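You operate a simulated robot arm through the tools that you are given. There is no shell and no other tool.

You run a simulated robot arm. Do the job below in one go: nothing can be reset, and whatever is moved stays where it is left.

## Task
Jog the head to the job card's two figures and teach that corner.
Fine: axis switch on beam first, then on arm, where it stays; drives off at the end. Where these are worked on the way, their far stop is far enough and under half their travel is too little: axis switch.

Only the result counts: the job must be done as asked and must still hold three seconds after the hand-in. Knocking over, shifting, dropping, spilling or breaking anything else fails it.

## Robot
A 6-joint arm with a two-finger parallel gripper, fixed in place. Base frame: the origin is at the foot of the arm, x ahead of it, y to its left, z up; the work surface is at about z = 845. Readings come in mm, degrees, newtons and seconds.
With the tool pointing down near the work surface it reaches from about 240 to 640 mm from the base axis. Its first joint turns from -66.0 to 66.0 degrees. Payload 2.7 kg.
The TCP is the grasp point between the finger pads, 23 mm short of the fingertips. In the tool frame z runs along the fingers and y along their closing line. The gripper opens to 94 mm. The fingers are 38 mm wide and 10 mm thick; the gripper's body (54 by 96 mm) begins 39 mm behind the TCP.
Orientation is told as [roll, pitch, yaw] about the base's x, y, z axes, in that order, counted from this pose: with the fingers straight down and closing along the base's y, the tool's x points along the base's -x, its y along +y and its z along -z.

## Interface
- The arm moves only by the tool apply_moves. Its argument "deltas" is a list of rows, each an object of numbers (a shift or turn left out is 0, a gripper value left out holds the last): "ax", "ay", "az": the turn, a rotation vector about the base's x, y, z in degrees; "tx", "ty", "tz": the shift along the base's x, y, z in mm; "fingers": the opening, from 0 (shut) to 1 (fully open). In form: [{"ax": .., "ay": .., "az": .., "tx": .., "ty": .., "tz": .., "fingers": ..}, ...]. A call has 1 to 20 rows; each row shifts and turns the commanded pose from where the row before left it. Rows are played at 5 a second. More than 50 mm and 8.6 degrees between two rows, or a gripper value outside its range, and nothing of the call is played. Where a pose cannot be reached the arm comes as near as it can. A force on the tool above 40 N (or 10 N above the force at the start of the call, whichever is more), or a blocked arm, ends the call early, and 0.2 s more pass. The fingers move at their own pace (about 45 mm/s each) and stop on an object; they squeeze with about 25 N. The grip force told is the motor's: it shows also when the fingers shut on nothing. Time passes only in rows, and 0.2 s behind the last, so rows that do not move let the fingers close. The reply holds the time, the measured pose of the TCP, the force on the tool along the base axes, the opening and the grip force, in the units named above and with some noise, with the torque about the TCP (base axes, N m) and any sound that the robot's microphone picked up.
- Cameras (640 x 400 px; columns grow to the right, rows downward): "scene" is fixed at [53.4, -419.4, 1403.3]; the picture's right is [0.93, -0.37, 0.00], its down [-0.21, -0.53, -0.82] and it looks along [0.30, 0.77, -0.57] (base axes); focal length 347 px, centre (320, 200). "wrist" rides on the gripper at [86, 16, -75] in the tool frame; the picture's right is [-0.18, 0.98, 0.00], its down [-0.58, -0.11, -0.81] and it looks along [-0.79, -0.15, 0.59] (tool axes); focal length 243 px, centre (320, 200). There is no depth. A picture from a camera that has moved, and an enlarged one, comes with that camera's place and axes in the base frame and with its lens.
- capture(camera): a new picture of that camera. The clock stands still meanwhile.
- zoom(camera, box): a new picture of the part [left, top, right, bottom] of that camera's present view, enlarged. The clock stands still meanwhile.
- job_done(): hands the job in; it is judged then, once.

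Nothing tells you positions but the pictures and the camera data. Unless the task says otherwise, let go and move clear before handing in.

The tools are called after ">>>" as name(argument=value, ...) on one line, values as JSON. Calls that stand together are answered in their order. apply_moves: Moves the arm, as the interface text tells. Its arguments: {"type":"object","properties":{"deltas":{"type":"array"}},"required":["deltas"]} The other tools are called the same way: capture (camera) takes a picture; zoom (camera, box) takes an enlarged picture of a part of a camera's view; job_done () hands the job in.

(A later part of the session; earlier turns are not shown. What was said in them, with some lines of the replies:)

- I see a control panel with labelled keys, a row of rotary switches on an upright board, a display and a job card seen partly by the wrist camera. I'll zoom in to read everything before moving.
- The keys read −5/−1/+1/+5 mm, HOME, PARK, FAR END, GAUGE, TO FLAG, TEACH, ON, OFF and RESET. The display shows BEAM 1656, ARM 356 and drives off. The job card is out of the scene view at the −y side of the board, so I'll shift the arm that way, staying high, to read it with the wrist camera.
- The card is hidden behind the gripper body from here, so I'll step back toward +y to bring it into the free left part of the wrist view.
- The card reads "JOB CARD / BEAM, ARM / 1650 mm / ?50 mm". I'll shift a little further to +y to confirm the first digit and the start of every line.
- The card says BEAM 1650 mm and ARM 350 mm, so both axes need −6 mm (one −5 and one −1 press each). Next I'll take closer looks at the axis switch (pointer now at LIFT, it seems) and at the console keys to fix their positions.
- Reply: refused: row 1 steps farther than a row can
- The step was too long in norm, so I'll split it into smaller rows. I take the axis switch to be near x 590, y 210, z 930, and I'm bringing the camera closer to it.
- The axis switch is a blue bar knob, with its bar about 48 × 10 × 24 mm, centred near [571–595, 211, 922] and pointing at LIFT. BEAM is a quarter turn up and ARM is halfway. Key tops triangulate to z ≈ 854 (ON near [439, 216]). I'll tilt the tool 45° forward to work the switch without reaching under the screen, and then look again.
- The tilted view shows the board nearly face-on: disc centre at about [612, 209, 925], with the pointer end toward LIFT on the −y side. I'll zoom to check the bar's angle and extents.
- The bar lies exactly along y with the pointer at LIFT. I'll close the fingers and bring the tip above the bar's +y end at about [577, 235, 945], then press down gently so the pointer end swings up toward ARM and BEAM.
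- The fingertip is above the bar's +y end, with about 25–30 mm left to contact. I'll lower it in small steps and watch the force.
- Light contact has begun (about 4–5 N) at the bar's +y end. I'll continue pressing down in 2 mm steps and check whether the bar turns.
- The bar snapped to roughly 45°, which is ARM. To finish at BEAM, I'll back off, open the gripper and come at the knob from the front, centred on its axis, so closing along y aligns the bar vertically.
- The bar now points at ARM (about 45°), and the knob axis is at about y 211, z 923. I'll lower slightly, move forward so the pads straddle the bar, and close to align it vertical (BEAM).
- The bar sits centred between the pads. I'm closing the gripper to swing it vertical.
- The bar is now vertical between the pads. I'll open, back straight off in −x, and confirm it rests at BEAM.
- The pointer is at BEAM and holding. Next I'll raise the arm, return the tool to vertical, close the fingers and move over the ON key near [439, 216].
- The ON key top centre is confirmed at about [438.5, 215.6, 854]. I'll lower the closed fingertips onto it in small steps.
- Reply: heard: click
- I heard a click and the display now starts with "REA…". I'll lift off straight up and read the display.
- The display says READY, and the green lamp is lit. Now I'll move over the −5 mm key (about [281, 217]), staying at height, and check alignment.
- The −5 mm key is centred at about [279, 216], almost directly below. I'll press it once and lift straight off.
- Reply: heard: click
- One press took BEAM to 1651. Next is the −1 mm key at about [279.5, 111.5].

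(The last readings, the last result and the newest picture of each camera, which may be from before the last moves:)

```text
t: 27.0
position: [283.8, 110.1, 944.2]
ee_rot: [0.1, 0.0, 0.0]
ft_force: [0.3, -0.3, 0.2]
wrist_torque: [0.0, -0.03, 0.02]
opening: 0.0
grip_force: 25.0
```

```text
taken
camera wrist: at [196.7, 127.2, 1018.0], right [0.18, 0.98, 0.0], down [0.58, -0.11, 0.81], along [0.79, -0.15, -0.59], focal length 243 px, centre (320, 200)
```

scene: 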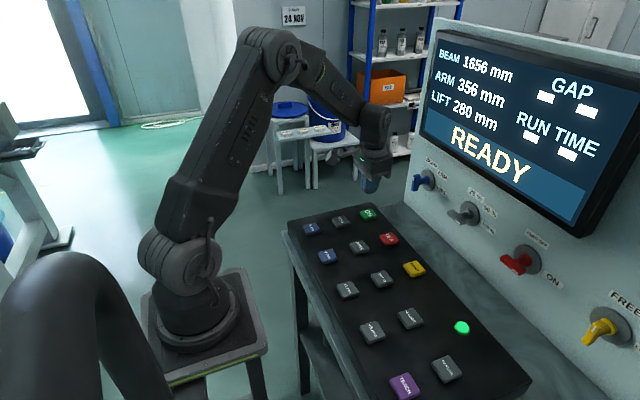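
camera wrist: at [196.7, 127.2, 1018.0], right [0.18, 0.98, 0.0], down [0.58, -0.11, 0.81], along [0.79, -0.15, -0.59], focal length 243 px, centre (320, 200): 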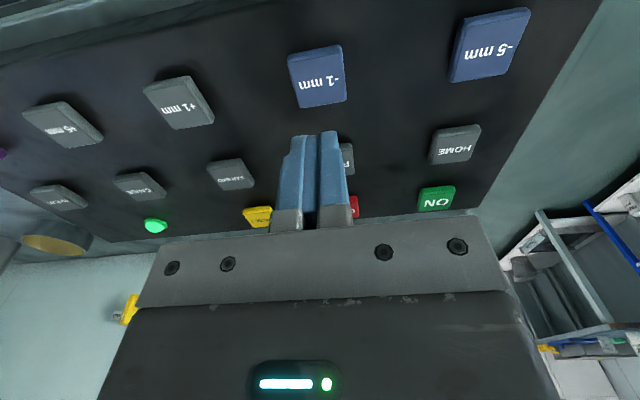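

The −1 mm key is right below at about [279, 111]. I'll press it once and lift.

>>> apply_moves(deltas=[{"tx": -2, "ty": 0.5, "tz": -35}, {"tz": -17}, {"tz": -8}, {"tz": -5}, {"tz": -3}, {"tz": -2}, {"tz": 15}, {"tz": 30}, {"tz": 25}])

>>> zoom(camera="scene", box=[400, 20, 640, 245])

```text
t: 29.0
position: [278.1, 109.5, 942.7]
ee_rot: [0.0, 0.0, 0.1]
ft_force: [-0.3, 0.0, 0.0]
wrist_torque: [-0.01, 0.01, 0.0]
opening: 0.0
grip_force: 25.1
heard: click
```

```text
1.78 times, centred on (520, 132) of scene
camera zoom: at [53.4, -419.4, 1403.3], right [0.93, -0.37, 0.0], down [-0.21, -0.53, -0.82], along [0.3, 0.77, -0.57], focal length 616 px, centre (-36, 320)
```

zoom: 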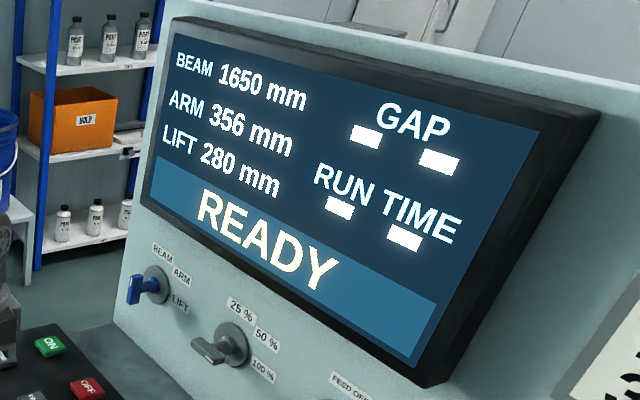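

BEAM now reads 1650. Next comes ARM on the axis switch: I'll return with the tool tilted 45° forward and rolled 45° about x, so the pads line up with the ARM direction and closing will swing the bar from BEAM to ARM.

>>> apply_moves(deltas=[{"tz": 40}, {"tx": 40, "ty": 18, "tz": 10}, {"tx": 40, "ty": 18, "ay": -7.5}, {"tx": 40, "ty": 18, "ay": -7.5}, {"tx": 40, "ty": 18, "ay": -7.5}, {"tx": 40, "ty": 18, "ay": -7.5}, {"ay": -7.5, "fingers": 1}, {"ay": -7.5}, {"ax": 7.5}, {"ax": 7.5}, {"ax": 7.5}, {"ax": 7.5}, {"ax": 7.5}, {"ax": 7.5}, {}])

>>> capture(camera="wrist")

>>> capture(camera="scene")

```text
t: 32.2
position: [483.0, 180.3, 991.4]
ee_rot: [36.3, -28.8, -22.1]
ft_force: [0.6, 0.1, 0.2]
wrist_torque: [-0.03, -0.01, 0.02]
opening: 94.1
grip_force: 0.0
out of reach, approached as far as the arm can: row 10, 11, 12
```

```text
taken
camera wrist: at [369.6, 193.8, 1012.0], right [0.19, 0.78, 0.6], down [0.0, -0.61, 0.79], along [0.98, -0.15, -0.11], focal length 243 px, centre (320, 200)
```

wrist: 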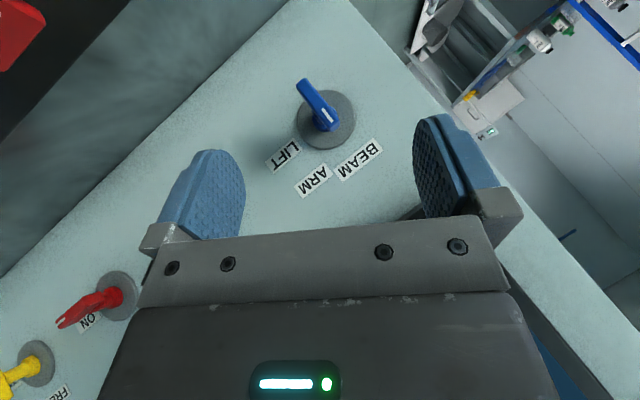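

```text
taken
```

scene: 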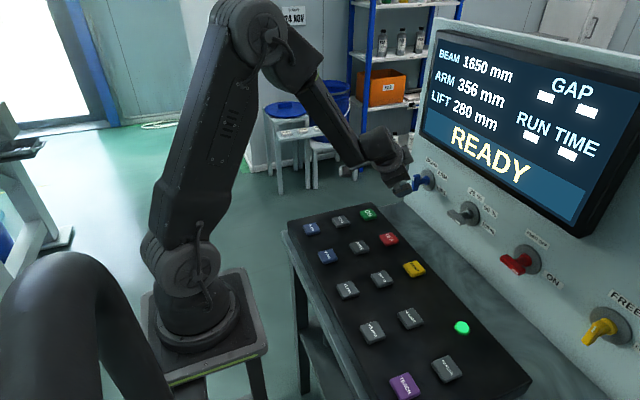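

The roll wasn't fully reachable and the arm stopped partway (roll about 31°), but nothing was touched and BEAM still reads 1650. I'll drop the rolled grip, return to the plain 45° forward tilt, and use a controlled sideways push on the bar's top end as I did before.

>>> apply_moves(deltas=[{"ax": -6.28, "ay": -1.95, "az": -0.08}, {"ax": -6.28, "ay": -1.95, "az": -0.08}, {"ax": -6.28, "ay": -1.95, "az": -0.08}, {"ax": -6.28, "ay": -1.95, "az": -0.08}, {"ax": -6.28, "ay": -1.95, "az": -0.08}, {}])

>>> capture(camera="scene")

```text
t: 33.6
position: [479.7, 167.4, 991.9]
ee_rot: [28.8, -34.2, -18.7]
ft_force: [0.5, -0.4, -0.2]
wrist_torque: [-0.02, 0.02, -0.03]
opening: 94.1
grip_force: 0.0
out of reach, approached as far as the arm can: row 2, 3, 4, 5
```

```text
taken
```

scene: 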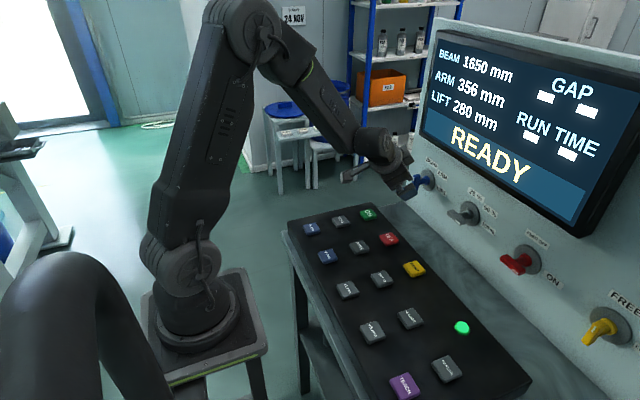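

The wrist is stuck near a joint limit, with the gripper well clear of everything. I'll send an idle row to see whether the commanded pose differs from the measured one before unwinding.

>>> apply_moves(deltas=[{}])

>>> capture(camera="wrist")

```text
t: 34.0
position: [481.2, 166.5, 991.4]
ee_rot: [28.7, -34.2, -18.7]
ft_force: [0.6, -0.4, -0.3]
wrist_torque: [0.0, 0.01, 0.02]
opening: 94.1
grip_force: 0.1
```

```text
taken
camera wrist: at [367.9, 182.6, 1002.8], right [0.17, 0.85, 0.49], down [-0.05, -0.49, 0.87], along [0.98, -0.17, -0.04], focal length 243 px, centre (320, 200)
```

wrist: 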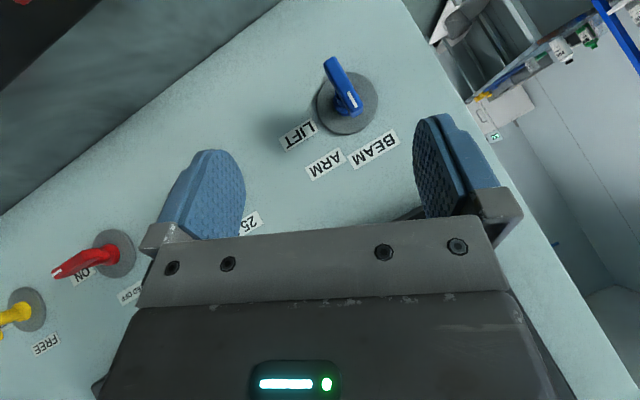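

The command holds at the reached pose, so I'll unwind the rotation back to the vertical tool, which is away from the awkward wrist alignment.

>>> apply_moves(deltas=[{"ax": -3.67, "ay": 6.27, "az": 1.53}, {"ax": -3.67, "ay": 6.27, "az": 1.53}, {"ax": -3.67, "ay": 6.27, "az": 1.53}, {"ax": -3.67, "ay": 6.27, "az": 1.53}, {"ax": -3.67, "ay": 6.27, "az": 1.53}, {"ax": -3.67, "ay": 6.27, "az": 1.53}, {}])

```text
t: 35.6
position: [482.6, 166.1, 992.2]
ee_rot: [0.0, 0.0, 0.0]
ft_force: [0.1, 0.4, 0.3]
wrist_torque: [0.0, -0.02, 0.01]
opening: 94.0
grip_force: 0.2
out of reach, approached as far as the arm can: row 1
```

The tool is vertical again. Now I'll close the fingers, move to about [430, 240, 1030], and tilt forward 45° there, where it worked before.

>>> apply_moves(deltas=[{"tx": -20, "ty": 25, "tz": 20, "fingers": 0}, {"tx": -20, "ty": 25, "tz": 15}, {"tx": -20, "ty": 22, "tz": 10}, {"ay": -7.5}, {"ay": -7.5}, {"ay": -7.5}, {"ay": -7.5}, {"ay": -7.5}, {"ay": -7.5}, {}])

>>> capture(camera="wrist")

```text
t: 37.8
position: [421.8, 239.2, 1035.5]
ee_rot: [0.0, -45.1, -0.1]
ft_force: [0.3, 0.2, 0.5]
wrist_torque: [0.01, -0.02, 0.01]
opening: 0.1
grip_force: 25.3
```

```text
taken
camera wrist: at [308.1, 255.7, 1028.1], right [0.13, 0.98, 0.13], down [-0.16, -0.11, 0.98], along [0.98, -0.15, 0.14], focal length 243 px, centre (320, 200)
```

wrist: 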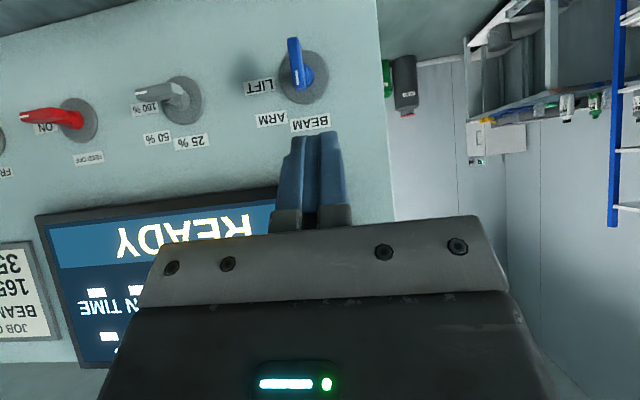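

I have the same 45° tilt as before, with the bar vertical at BEAM. I'll move in on its +y side to about [575, 240, 965] with the fingertip level with the bar's upper half, ready to push toward −y.

>>> apply_moves(deltas=[{"tx": 38, "tz": -10}, {"tx": 38, "tz": -10}, {"tx": 38, "tz": -15}, {"tx": 39, "tz": -15}, {"tz": -20}, {}])

>>> zoom(camera="wrist", box=[160, 0, 480, 200])

>>> zoom(camera="scene", box=[380, 130, 480, 192])

```text
t: 39.2
position: [576.4, 238.6, 969.9]
ee_rot: [0.1, -44.9, -0.1]
ft_force: [-0.3, 0.7, 0.5]
wrist_torque: [0.0, 0.01, 0.01]
opening: 0.0
grip_force: 24.4
```

```text
2.00 times, centred on (320, 100) of wrist
camera zoom: at [462.8, 255.1, 959.0], right [0.13, 0.98, 0.13], down [-0.16, -0.11, 0.98], along [0.98, -0.15, 0.14], focal length 485 px, centre (320, 400)
```

zoom: 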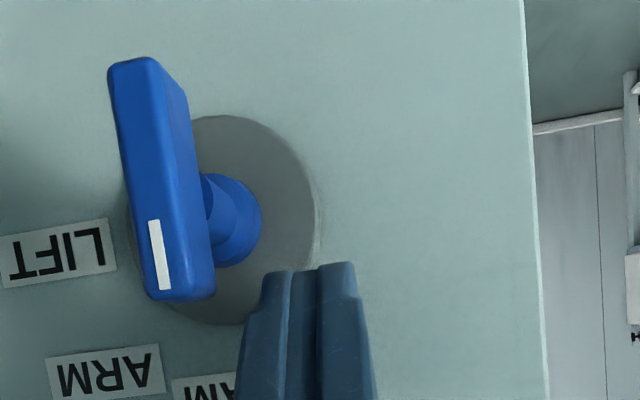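

```text
6.40 times, centred on (430, 161) of scene
camera zoom: at [53.4, -419.4, 1403.3], right [0.93, -0.37, 0.0], down [-0.21, -0.53, -0.82], along [0.3, 0.77, -0.57], focal length 2220 px, centre (-384, 450)
```

zoom: 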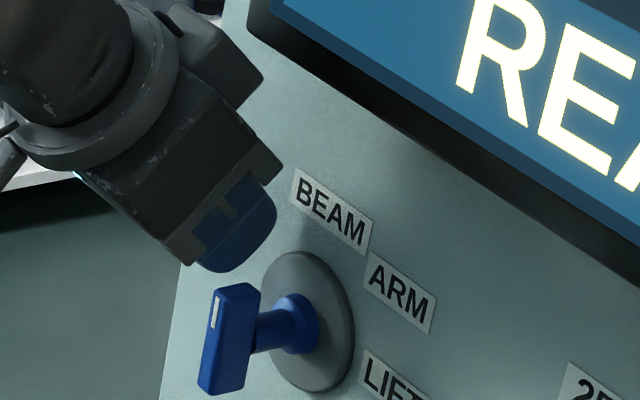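

The fingertip overlaps the bar's top by about 5 mm. I'll lower it a little more and start pushing toward −y in small steps.

>>> apply_moves(deltas=[{"tz": -6}, {"ty": -5}, {"ty": -4}, {"ty": -2}, {"ty": -2}, {}])

>>> zoom(camera="wrist", box=[160, 0, 480, 200])

```text
t: 40.6
position: [575.2, 225.4, 961.4]
ee_rot: [0.2, -45.2, 0.1]
ft_force: [0.9, 3.9, 3.2]
wrist_torque: [0.0, 0.02, -0.09]
opening: 0.0
grip_force: 24.9
```

```text
2.00 times, centred on (320, 100) of wrist
camera zoom: at [461.1, 242.1, 952.3], right [0.13, 0.98, 0.13], down [-0.16, -0.11, 0.98], along [0.98, -0.15, 0.14], focal length 485 px, centre (320, 400)
```

zoom: 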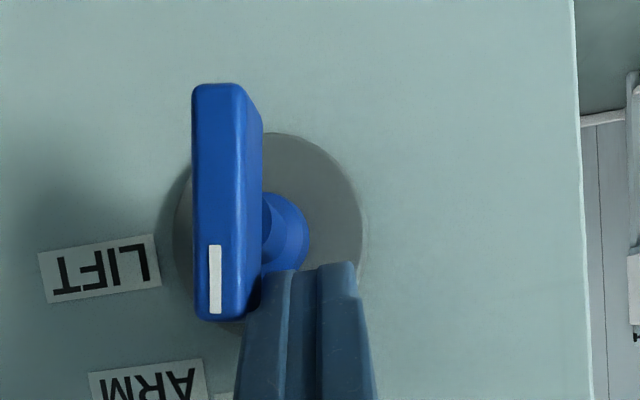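

Contact is made (about 4 N) and the bar is starting to move off vertical. I'll continue in small steps.

>>> apply_moves(deltas=[{"ty": -1.5}, {"ty": -1.5}, {}])

>>> zoom(camera="wrist", box=[160, 0, 480, 200])

```text
t: 41.4
position: [574.6, 224.8, 960.6]
ee_rot: [0.2, -45.0, 0.1]
ft_force: [-3.9, 9.5, 4.7]
wrist_torque: [0.25, 0.06, 0.02]
opening: 0.0
grip_force: 24.9
```

```text
2.00 times, centred on (320, 100) of wrist
camera zoom: at [460.4, 239.8, 951.9], right [0.13, 0.98, 0.13], down [-0.16, -0.11, 0.98], along [0.98, -0.15, 0.14], focal length 485 px, centre (320, 400)
```

zoom: 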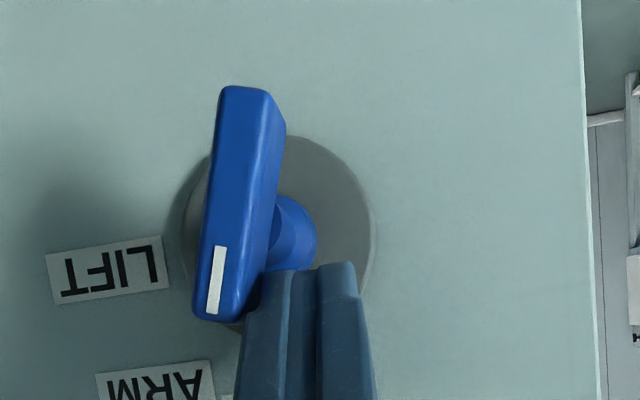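

The bar has turned about 18°. Continuing in small steps past the midpoint, watching for it to drop into ARM.

>>> apply_moves(deltas=[{"ty": -1.5}, {"ty": -1}, {}])

>>> zoom(camera="wrist", box=[160, 0, 480, 200])

```text
t: 42.2
position: [574.5, 219.3, 961.6]
ee_rot: [0.0, -45.0, -0.1]
ft_force: [-4.3, 3.7, 9.1]
wrist_torque: [0.02, 0.08, -0.03]
opening: 0.0
grip_force: 25.2
```

```text
2.00 times, centred on (320, 100) of wrist
camera zoom: at [461.1, 236.4, 952.6], right [0.13, 0.98, 0.13], down [-0.16, -0.11, 0.98], along [0.98, -0.15, 0.14], focal length 485 px, centre (320, 400)
```

zoom: 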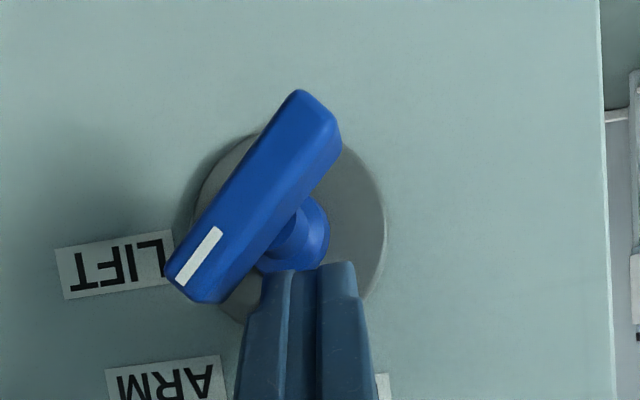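

The bar is now about 45°, at ARM. I'll move the finger away along the bar's face normal (+y, +z), back off and verify.

>>> apply_moves(deltas=[{"ty": 4, "tz": 5}, {"ty": 6, "tz": 15}, {"tz": 20}, {"tx": -40}, {"tx": -40}, {"tz": -10}, {}])

>>> capture(camera="wrist")

>>> zoom(camera="wrist", box=[220, 40, 380, 140])

>>> zoom(camera="scene", box=[400, 20, 640, 245])

>>> zoom(camera="scene", box=[380, 130, 480, 192])

```text
t: 43.8
position: [494.5, 230.7, 990.9]
ee_rot: [0.1, -45.1, 0.0]
ft_force: [-0.3, 0.2, -0.8]
wrist_torque: [0.0, 0.0, 0.01]
opening: 0.0
grip_force: 25.6
```

```text
taken
camera wrist: at [380.3, 248.4, 982.0], right [0.13, 0.98, 0.13], down [-0.16, -0.11, 0.98], along [0.98, -0.15, 0.14], focal length 243 px, centre (320, 200)
```

wrist: 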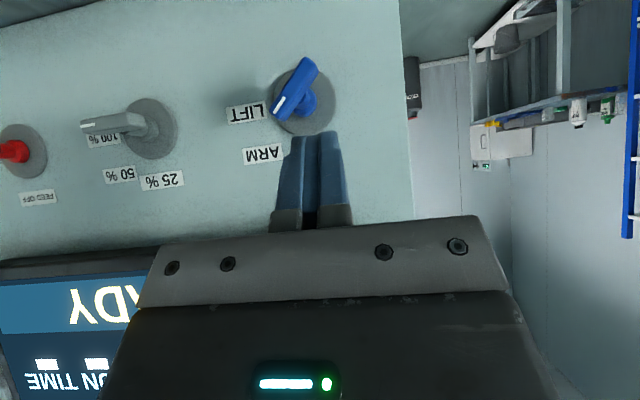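

```text
4.00 times, centred on (300, 90) of wrist
camera zoom: at [380.3, 248.4, 982.0], right [0.13, 0.98, 0.13], down [-0.16, -0.11, 0.98], along [0.98, -0.15, 0.14], focal length 970 px, centre (400, 640)
```

zoom: 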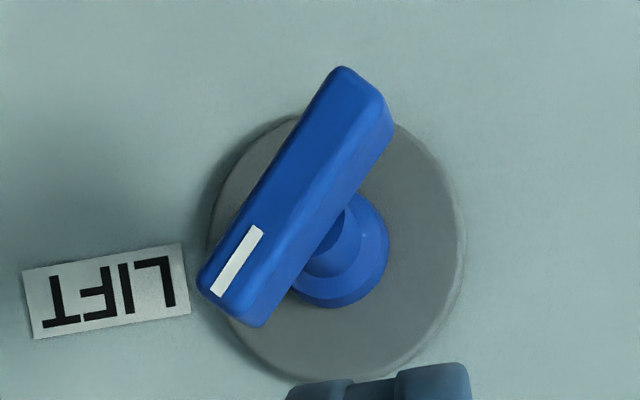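

```text
1.78 times, centred on (520, 132) of scene
camera zoom: at [53.4, -419.4, 1403.3], right [0.93, -0.37, 0.0], down [-0.21, -0.53, -0.82], along [0.3, 0.77, -0.57], focal length 616 px, centre (-36, 320)
```

zoom: 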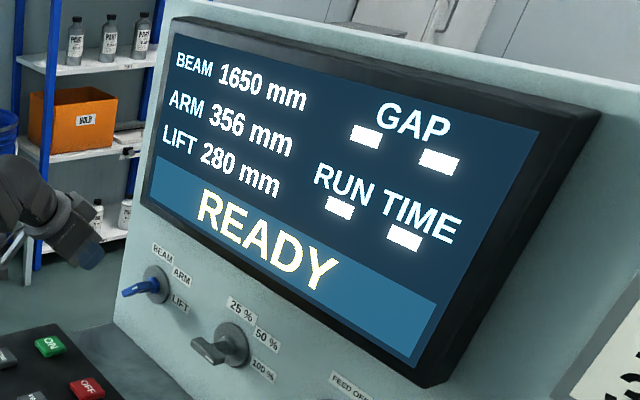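

```text
6.40 times, centred on (430, 161) of scene
camera zoom: at [53.4, -419.4, 1403.3], right [0.93, -0.37, 0.0], down [-0.21, -0.53, -0.82], along [0.3, 0.77, -0.57], focal length 2220 px, centre (-384, 450)
```

zoom: 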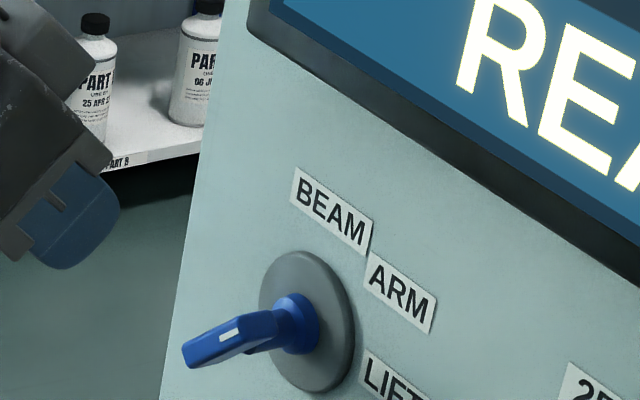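

The switch points at ARM and the display still shows 1650 / 356 / READY. Next I'll put the tool vertical again and return over the −5 mm key.

>>> apply_moves(deltas=[{"ay": 7.5, "tx": -15}, {"ay": 7.5, "tx": -15}, {"ay": 7.5, "tx": -15}, {"ay": 7.5, "tx": -15}, {"ay": 7.5, "tx": -15}, {"ay": 7.5, "tx": -15}, {"tx": -40, "ty": -7}, {"tx": -40, "ty": -7}, {"tx": -40, "tz": -15}, {"tx": -5, "tz": -30}, {}])

>>> capture(camera="wrist")

```text
t: 46.2
position: [281.9, 212.6, 948.6]
ee_rot: [0.0, 0.0, -0.1]
ft_force: [0.1, -0.6, -0.4]
wrist_torque: [0.03, -0.01, 0.01]
opening: 0.1
grip_force: 24.8
```

```text
taken
camera wrist: at [195.2, 230.5, 1021.8], right [0.19, 0.98, 0.0], down [0.58, -0.11, 0.81], along [0.79, -0.15, -0.59], focal length 243 px, centre (320, 200)
```

wrist: 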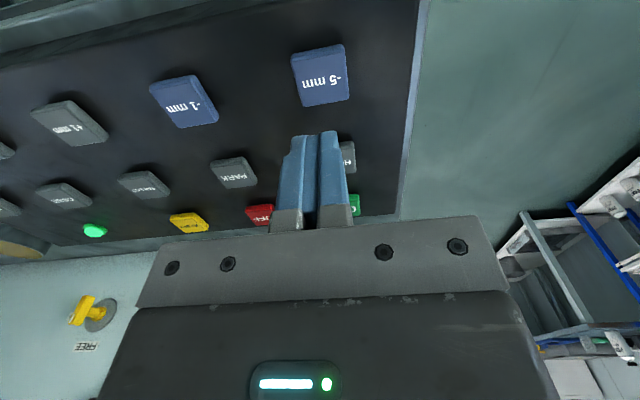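

The −5 mm key is just below at about [279, 216]. I'll press it once with a small correction.

>>> apply_moves(deltas=[{"tx": -2, "ty": 2.5, "tz": -35}, {"tz": -20}, {"tz": -8}, {"tz": -5}, {"tz": -3}, {"tz": -2}, {"tz": 15}, {"tz": 30}, {"tz": 25}])

>>> zoom(camera="scene", box=[400, 20, 640, 245])

```text
t: 48.2
position: [278.9, 217.3, 945.5]
ee_rot: [0.0, 0.0, 0.0]
ft_force: [-0.4, -0.1, -0.1]
wrist_torque: [0.0, 0.01, 0.0]
opening: 0.1
grip_force: 24.8
heard: click
```

```text
1.78 times, centred on (520, 132) of scene
camera zoom: at [53.4, -419.4, 1403.3], right [0.93, -0.37, 0.0], down [-0.21, -0.53, -0.82], along [0.3, 0.77, -0.57], focal length 616 px, centre (-36, 320)
```

zoom: 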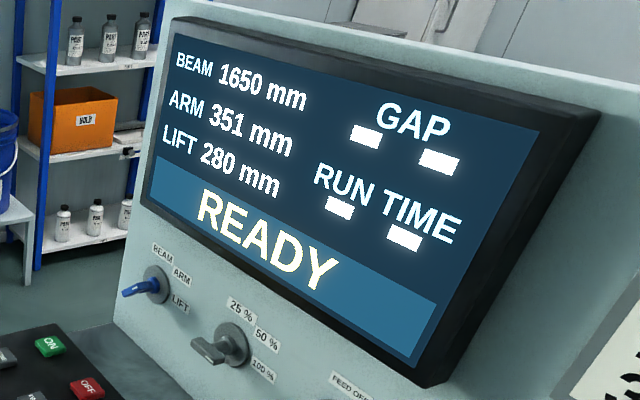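

ARM now reads 351. I'm moving to the −1 mm key at about [279.5, 111].

>>> apply_moves(deltas=[{"ty": -35}, {"ty": -35}, {"ty": -34}, {}])

>>> capture(camera="wrist")

```text
t: 49.2
position: [278.7, 115.9, 944.3]
ee_rot: [0.1, 0.1, 0.0]
ft_force: [-0.4, -1.0, -0.2]
wrist_torque: [-0.01, 0.05, 0.01]
opening: 0.0
grip_force: 24.7
```

```text
taken
camera wrist: at [193.4, 132.8, 1017.5], right [0.18, 0.98, 0.0], down [0.58, -0.11, 0.81], along [0.79, -0.15, -0.59], focal length 243 px, centre (320, 200)
```

wrist: 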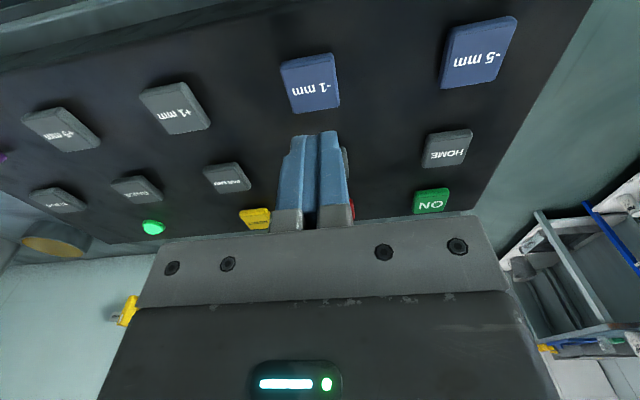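

The −1 mm key lies slightly to −y of the fingertip, so I'll correct by about 3 mm and press once.

>>> apply_moves(deltas=[{"ty": -3, "tz": -35}, {"tz": -17}, {"tz": -8}, {"tz": -5}, {"tz": -3}, {"tz": -2}, {"tz": 15}, {"tz": 30}, {"tz": 25}])

>>> zoom(camera="scene", box=[400, 20, 640, 245])

```text
t: 51.2
position: [279.1, 112.3, 940.5]
ee_rot: [-0.1, -0.1, -0.1]
ft_force: [0.1, 0.8, 0.1]
wrist_torque: [0.02, 0.01, -0.03]
opening: 0.3
grip_force: 25.0
heard: click
```

```text
1.78 times, centred on (520, 132) of scene
camera zoom: at [53.4, -419.4, 1403.3], right [0.93, -0.37, 0.0], down [-0.21, -0.53, -0.82], along [0.3, 0.77, -0.57], focal length 616 px, centre (-36, 320)
```

zoom: 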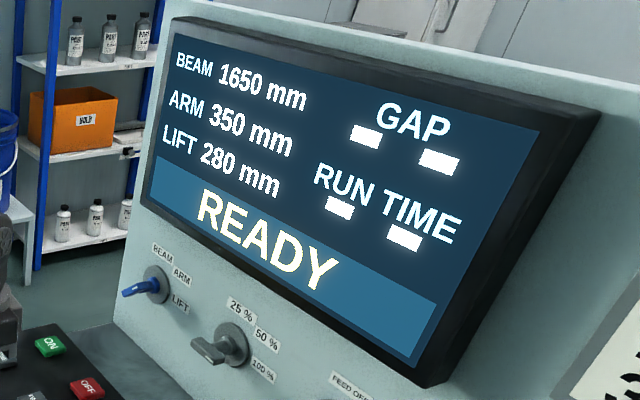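

Both figures are now on target: 1650 and 350. The TEACH key is next, at about [281, −204], so I'm travelling there at height.

>>> apply_moves(deltas=[{"tz": 10, "ty": -39}, {"ty": -40}, {"ty": -40}, {"ty": -40}, {"ty": -40}, {"ty": -40}, {"ty": -40}, {"ty": -36}, {}])

>>> capture(camera="wrist")

>>> capture(camera="scene")

```text
t: 53.2
position: [279.1, -205.4, 953.8]
ee_rot: [0.0, 0.0, 0.0]
ft_force: [-0.2, 0.0, 0.0]
wrist_torque: [-0.01, 0.01, 0.0]
opening: 0.0
grip_force: 24.7
```

```text
taken
camera wrist: at [192.7, -187.7, 1027.1], right [0.18, 0.98, 0.0], down [0.58, -0.11, 0.81], along [0.79, -0.15, -0.59], focal length 243 px, centre (320, 200)
```

wrist: 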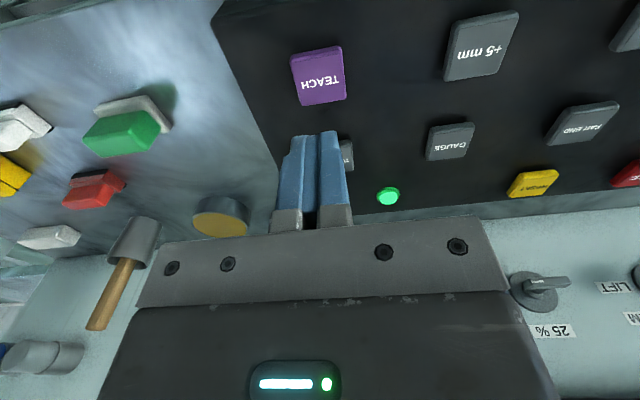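

```text
taken
```

scene: 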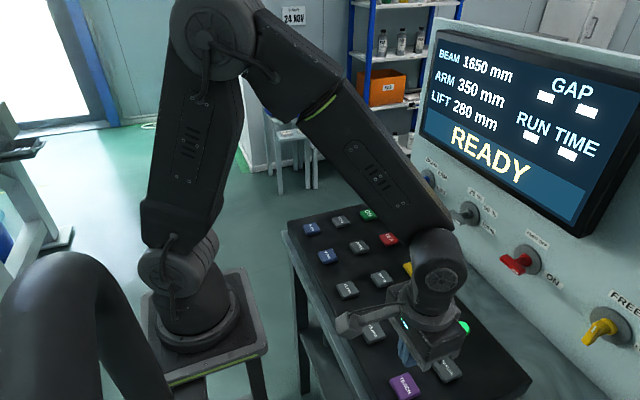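

TEACH is centred right below at about [279, −205]. I'll press it once and lift.

>>> apply_moves(deltas=[{"tz": -40}, {"tz": -20}, {"tz": -9}, {"tz": -5}, {"tz": -3}, {"tz": -2}, {"tz": 15}, {"tz": 30}, {"tz": 30}])

>>> zoom(camera="scene", box=[400, 20, 640, 245])

```text
t: 55.2
position: [276.8, -204.0, 952.1]
ee_rot: [0.0, 0.0, 0.0]
ft_force: [-0.3, 0.2, 0.5]
wrist_torque: [0.04, -0.03, -0.01]
opening: 0.0
grip_force: 25.2
heard: click
```

```text
1.78 times, centred on (520, 132) of scene
camera zoom: at [53.4, -419.4, 1403.3], right [0.93, -0.37, 0.0], down [-0.21, -0.53, -0.82], along [0.3, 0.77, -0.57], focal length 616 px, centre (-36, 320)
```

zoom: 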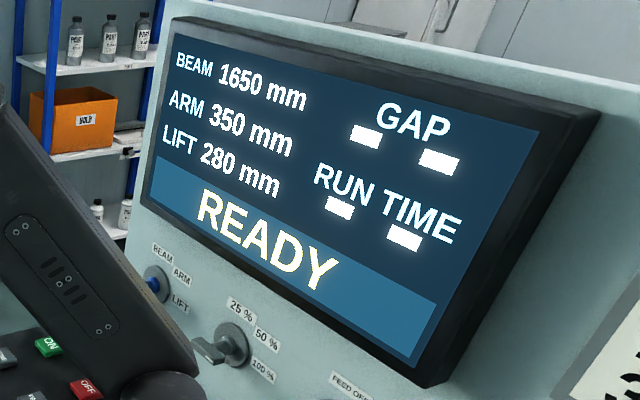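

The TEACH click was heard, but the display still reads READY. I'll let a moment pass and check the display again.

>>> apply_moves(deltas=[{}, {}, {}])

>>> capture(camera="scene")

>>> capture(camera="wrist")

```text
t: 56.0
position: [277.6, -202.8, 951.4]
ee_rot: [0.0, 0.0, -0.1]
ft_force: [0.6, -0.4, -0.6]
wrist_torque: [0.01, 0.01, 0.02]
opening: 0.0
grip_force: 24.9
```

```text
taken
```

scene: 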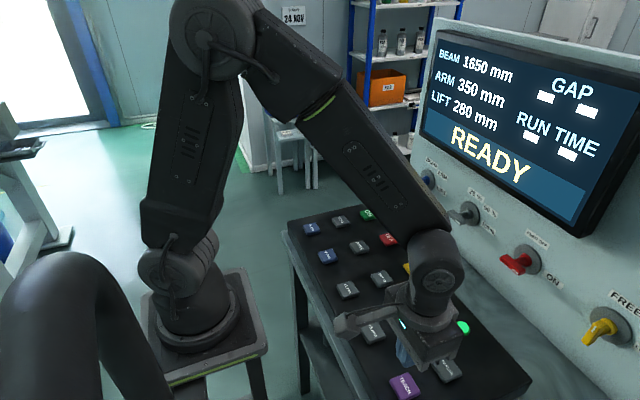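

```text
taken
camera wrist: at [190.7, -186.2, 1025.2], right [0.18, 0.98, 0.0], down [0.58, -0.11, 0.81], along [0.79, -0.15, -0.59], focal length 243 px, centre (320, 200)
```

wrist: 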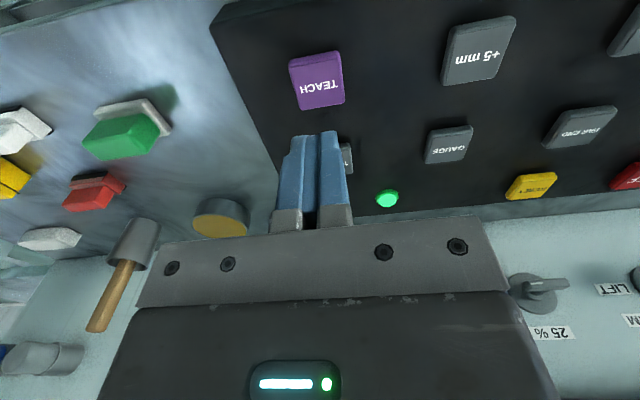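

The figures and READY are unchanged, as expected after teaching at the right spot; each key's click so far has meant a registered press. Last key: drives OFF at about [440, 110], approached at height.

>>> apply_moves(deltas=[{"tx": 20, "ty": 39}, {"tx": 20, "ty": 39}, {"tx": 20, "ty": 39}, {"tx": 20, "ty": 39}, {"tx": 20, "ty": 39}, {"tx": 20, "ty": 39}, {"tx": 20, "ty": 39}, {"tx": 21, "ty": 40}, {}])

>>> capture(camera="wrist")

>>> zoom(camera="scene", box=[400, 20, 640, 245])

```text
t: 58.0
position: [437.5, 110.4, 948.5]
ee_rot: [-0.1, 0.0, -0.1]
ft_force: [0.1, 0.3, 0.1]
wrist_torque: [0.0, 0.0, -0.01]
opening: 0.0
grip_force: 25.1
```

```text
taken
camera wrist: at [351.7, 126.1, 1024.0], right [0.19, 0.98, 0.0], down [0.58, -0.11, 0.81], along [0.79, -0.15, -0.59], focal length 243 px, centre (320, 200)
```

wrist: 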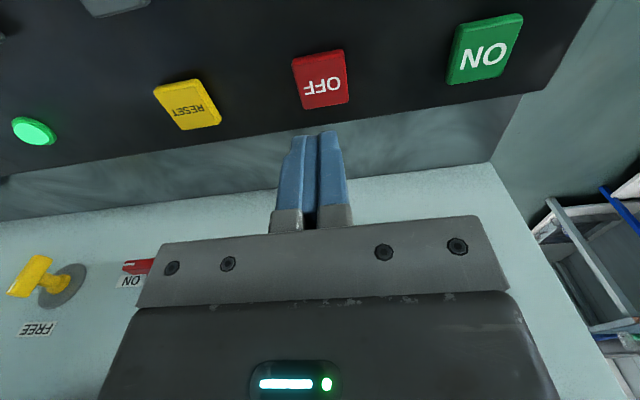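

```text
1.78 times, centred on (520, 132) of scene
camera zoom: at [53.4, -419.4, 1403.3], right [0.93, -0.37, 0.0], down [-0.21, -0.53, -0.82], along [0.3, 0.77, -0.57], focal length 616 px, centre (-36, 320)
```

zoom: 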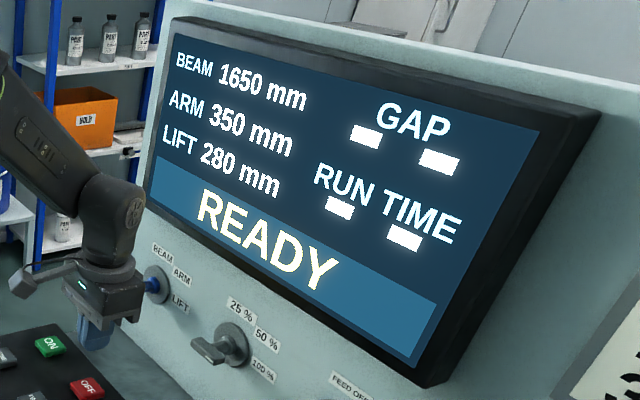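

OFF is right below the fingertip at about [438, 111]. I'll press it once and lift clear.

>>> apply_moves(deltas=[{"tx": 1, "tz": -40}, {"tz": -17}, {"tz": -9}, {"tz": -5}, {"tz": -3}, {"tz": -2}, {"tz": 15}, {"tz": 30}, {"tz": 30}, {}])

>>> zoom(camera="scene", box=[400, 20, 640, 245])

>>> capture(camera="scene")

```text
t: 60.2
position: [439.7, 107.6, 951.1]
ee_rot: [0.0, 0.0, 0.0]
ft_force: [-0.7, 1.0, -0.1]
wrist_torque: [-0.03, 0.0, -0.03]
opening: 0.0
grip_force: 25.3
heard: click
```

```text
1.78 times, centred on (520, 132) of scene
camera zoom: at [53.4, -419.4, 1403.3], right [0.93, -0.37, 0.0], down [-0.21, -0.53, -0.82], along [0.3, 0.77, -0.57], focal length 616 px, centre (-36, 320)
```

zoom: 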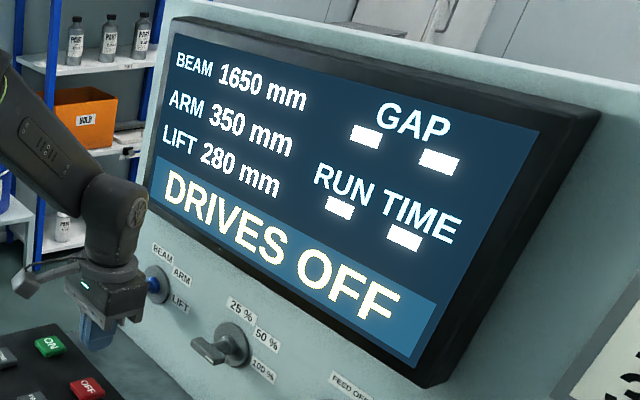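

```text
taken
```

scene: 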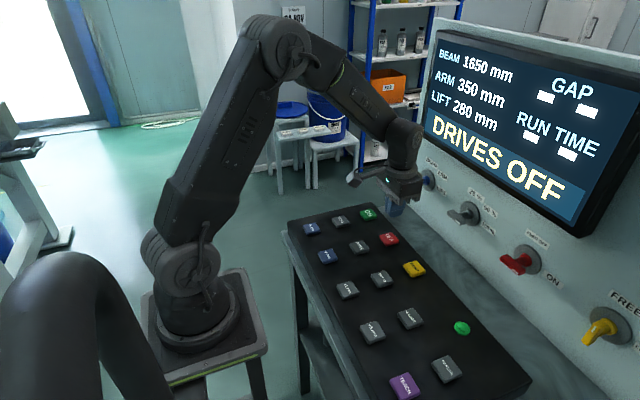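

The display reads BEAM 1650, ARM 350, DRIVES OFF. I'll move clear upward and check that the axis switch is still at ARM.

>>> apply_moves(deltas=[{"tx": -20, "tz": 40}, {"tx": -20, "tz": 40}, {"tx": -20, "tz": 40}, {"tz": 40, "fingers": 0.5}, {}, {}])

>>> capture(camera="scene")

>>> zoom(camera="scene", box=[400, 140, 500, 202])

>>> capture(camera="wrist")

```text
t: 61.6
position: [381.9, 110.5, 1110.4]
ee_rot: [0.1, -0.1, -0.1]
ft_force: [0.0, -0.1, 0.3]
wrist_torque: [-0.01, -0.01, -0.01]
opening: 47.1
grip_force: 0.0
```

```text
taken
```

scene: 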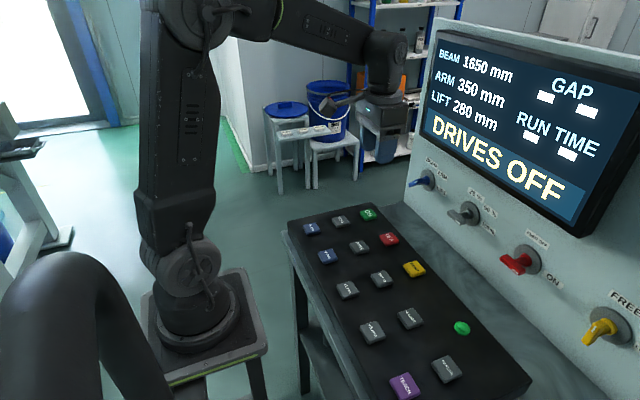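

```text
6.40 times, centred on (450, 171) of scene
camera zoom: at [53.4, -419.4, 1403.3], right [0.93, -0.37, 0.0], down [-0.21, -0.53, -0.82], along [0.3, 0.77, -0.57], focal length 2220 px, centre (-512, 386)
```

zoom: 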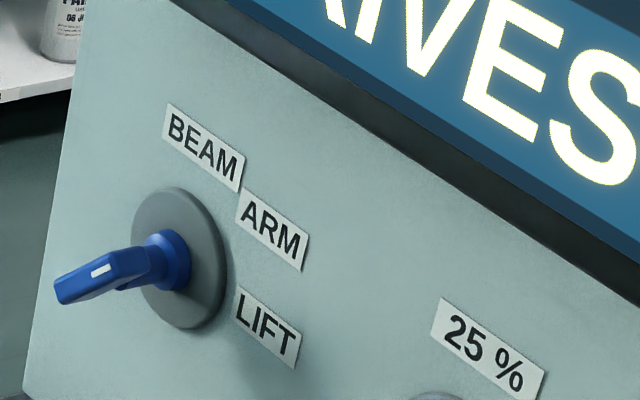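

```text
taken
camera wrist: at [294.4, 127.3, 1183.9], right [0.18, 0.98, 0.0], down [0.58, -0.11, 0.81], along [0.79, -0.15, -0.59], focal length 243 px, centre (320, 200)
```

wrist: 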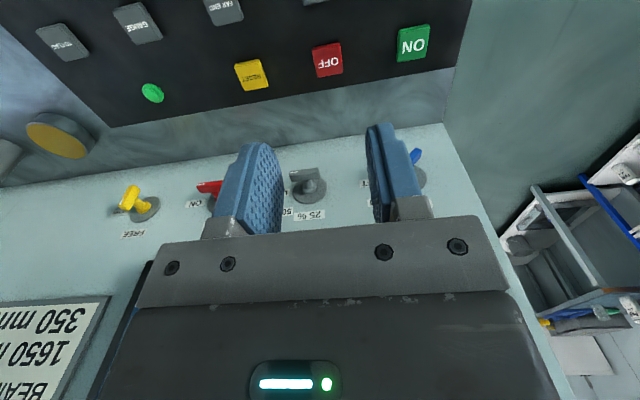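

The axis switch rests at ARM, the display shows BEAM 1650, ARM 350 and DRIVES OFF, TEACH was pressed with the head on those figures, and the arm is clear with nothing else disturbed. The display gave no message of its own for TEACH, only the click. I'm handing the job in.

>>> job_done()

```text
The job is handed in.
```

I jogged the head to the job card's figures, BEAM 1650 mm and ARM 350 mm, and pressed TEACH there. The job is handed in, and I haven't seen the result of the judging.

- **Axis switch:** I turned it to BEAM first and jogged from 1656 to 1650. Then I turned it to ARM and jogged from 356 to 350. It was still on ARM when I last checked.
- **Teach:** the TEACH key clicked like the other keys, but the display showed no confirmation of its own. The click is the only evidence that the corner was stored.
- **Drives:** I switched them on for the jogging and off at the end. The display reads DRIVES OFF.
- **Surroundings:** nothing was knocked or shifted, and the arm is clear of the console and board. While I was lining up for ARM, a rolled wrist pose turned out to be out of reach and the arm stopped short in open space. I unwound it and pushed the switch bar over instead.
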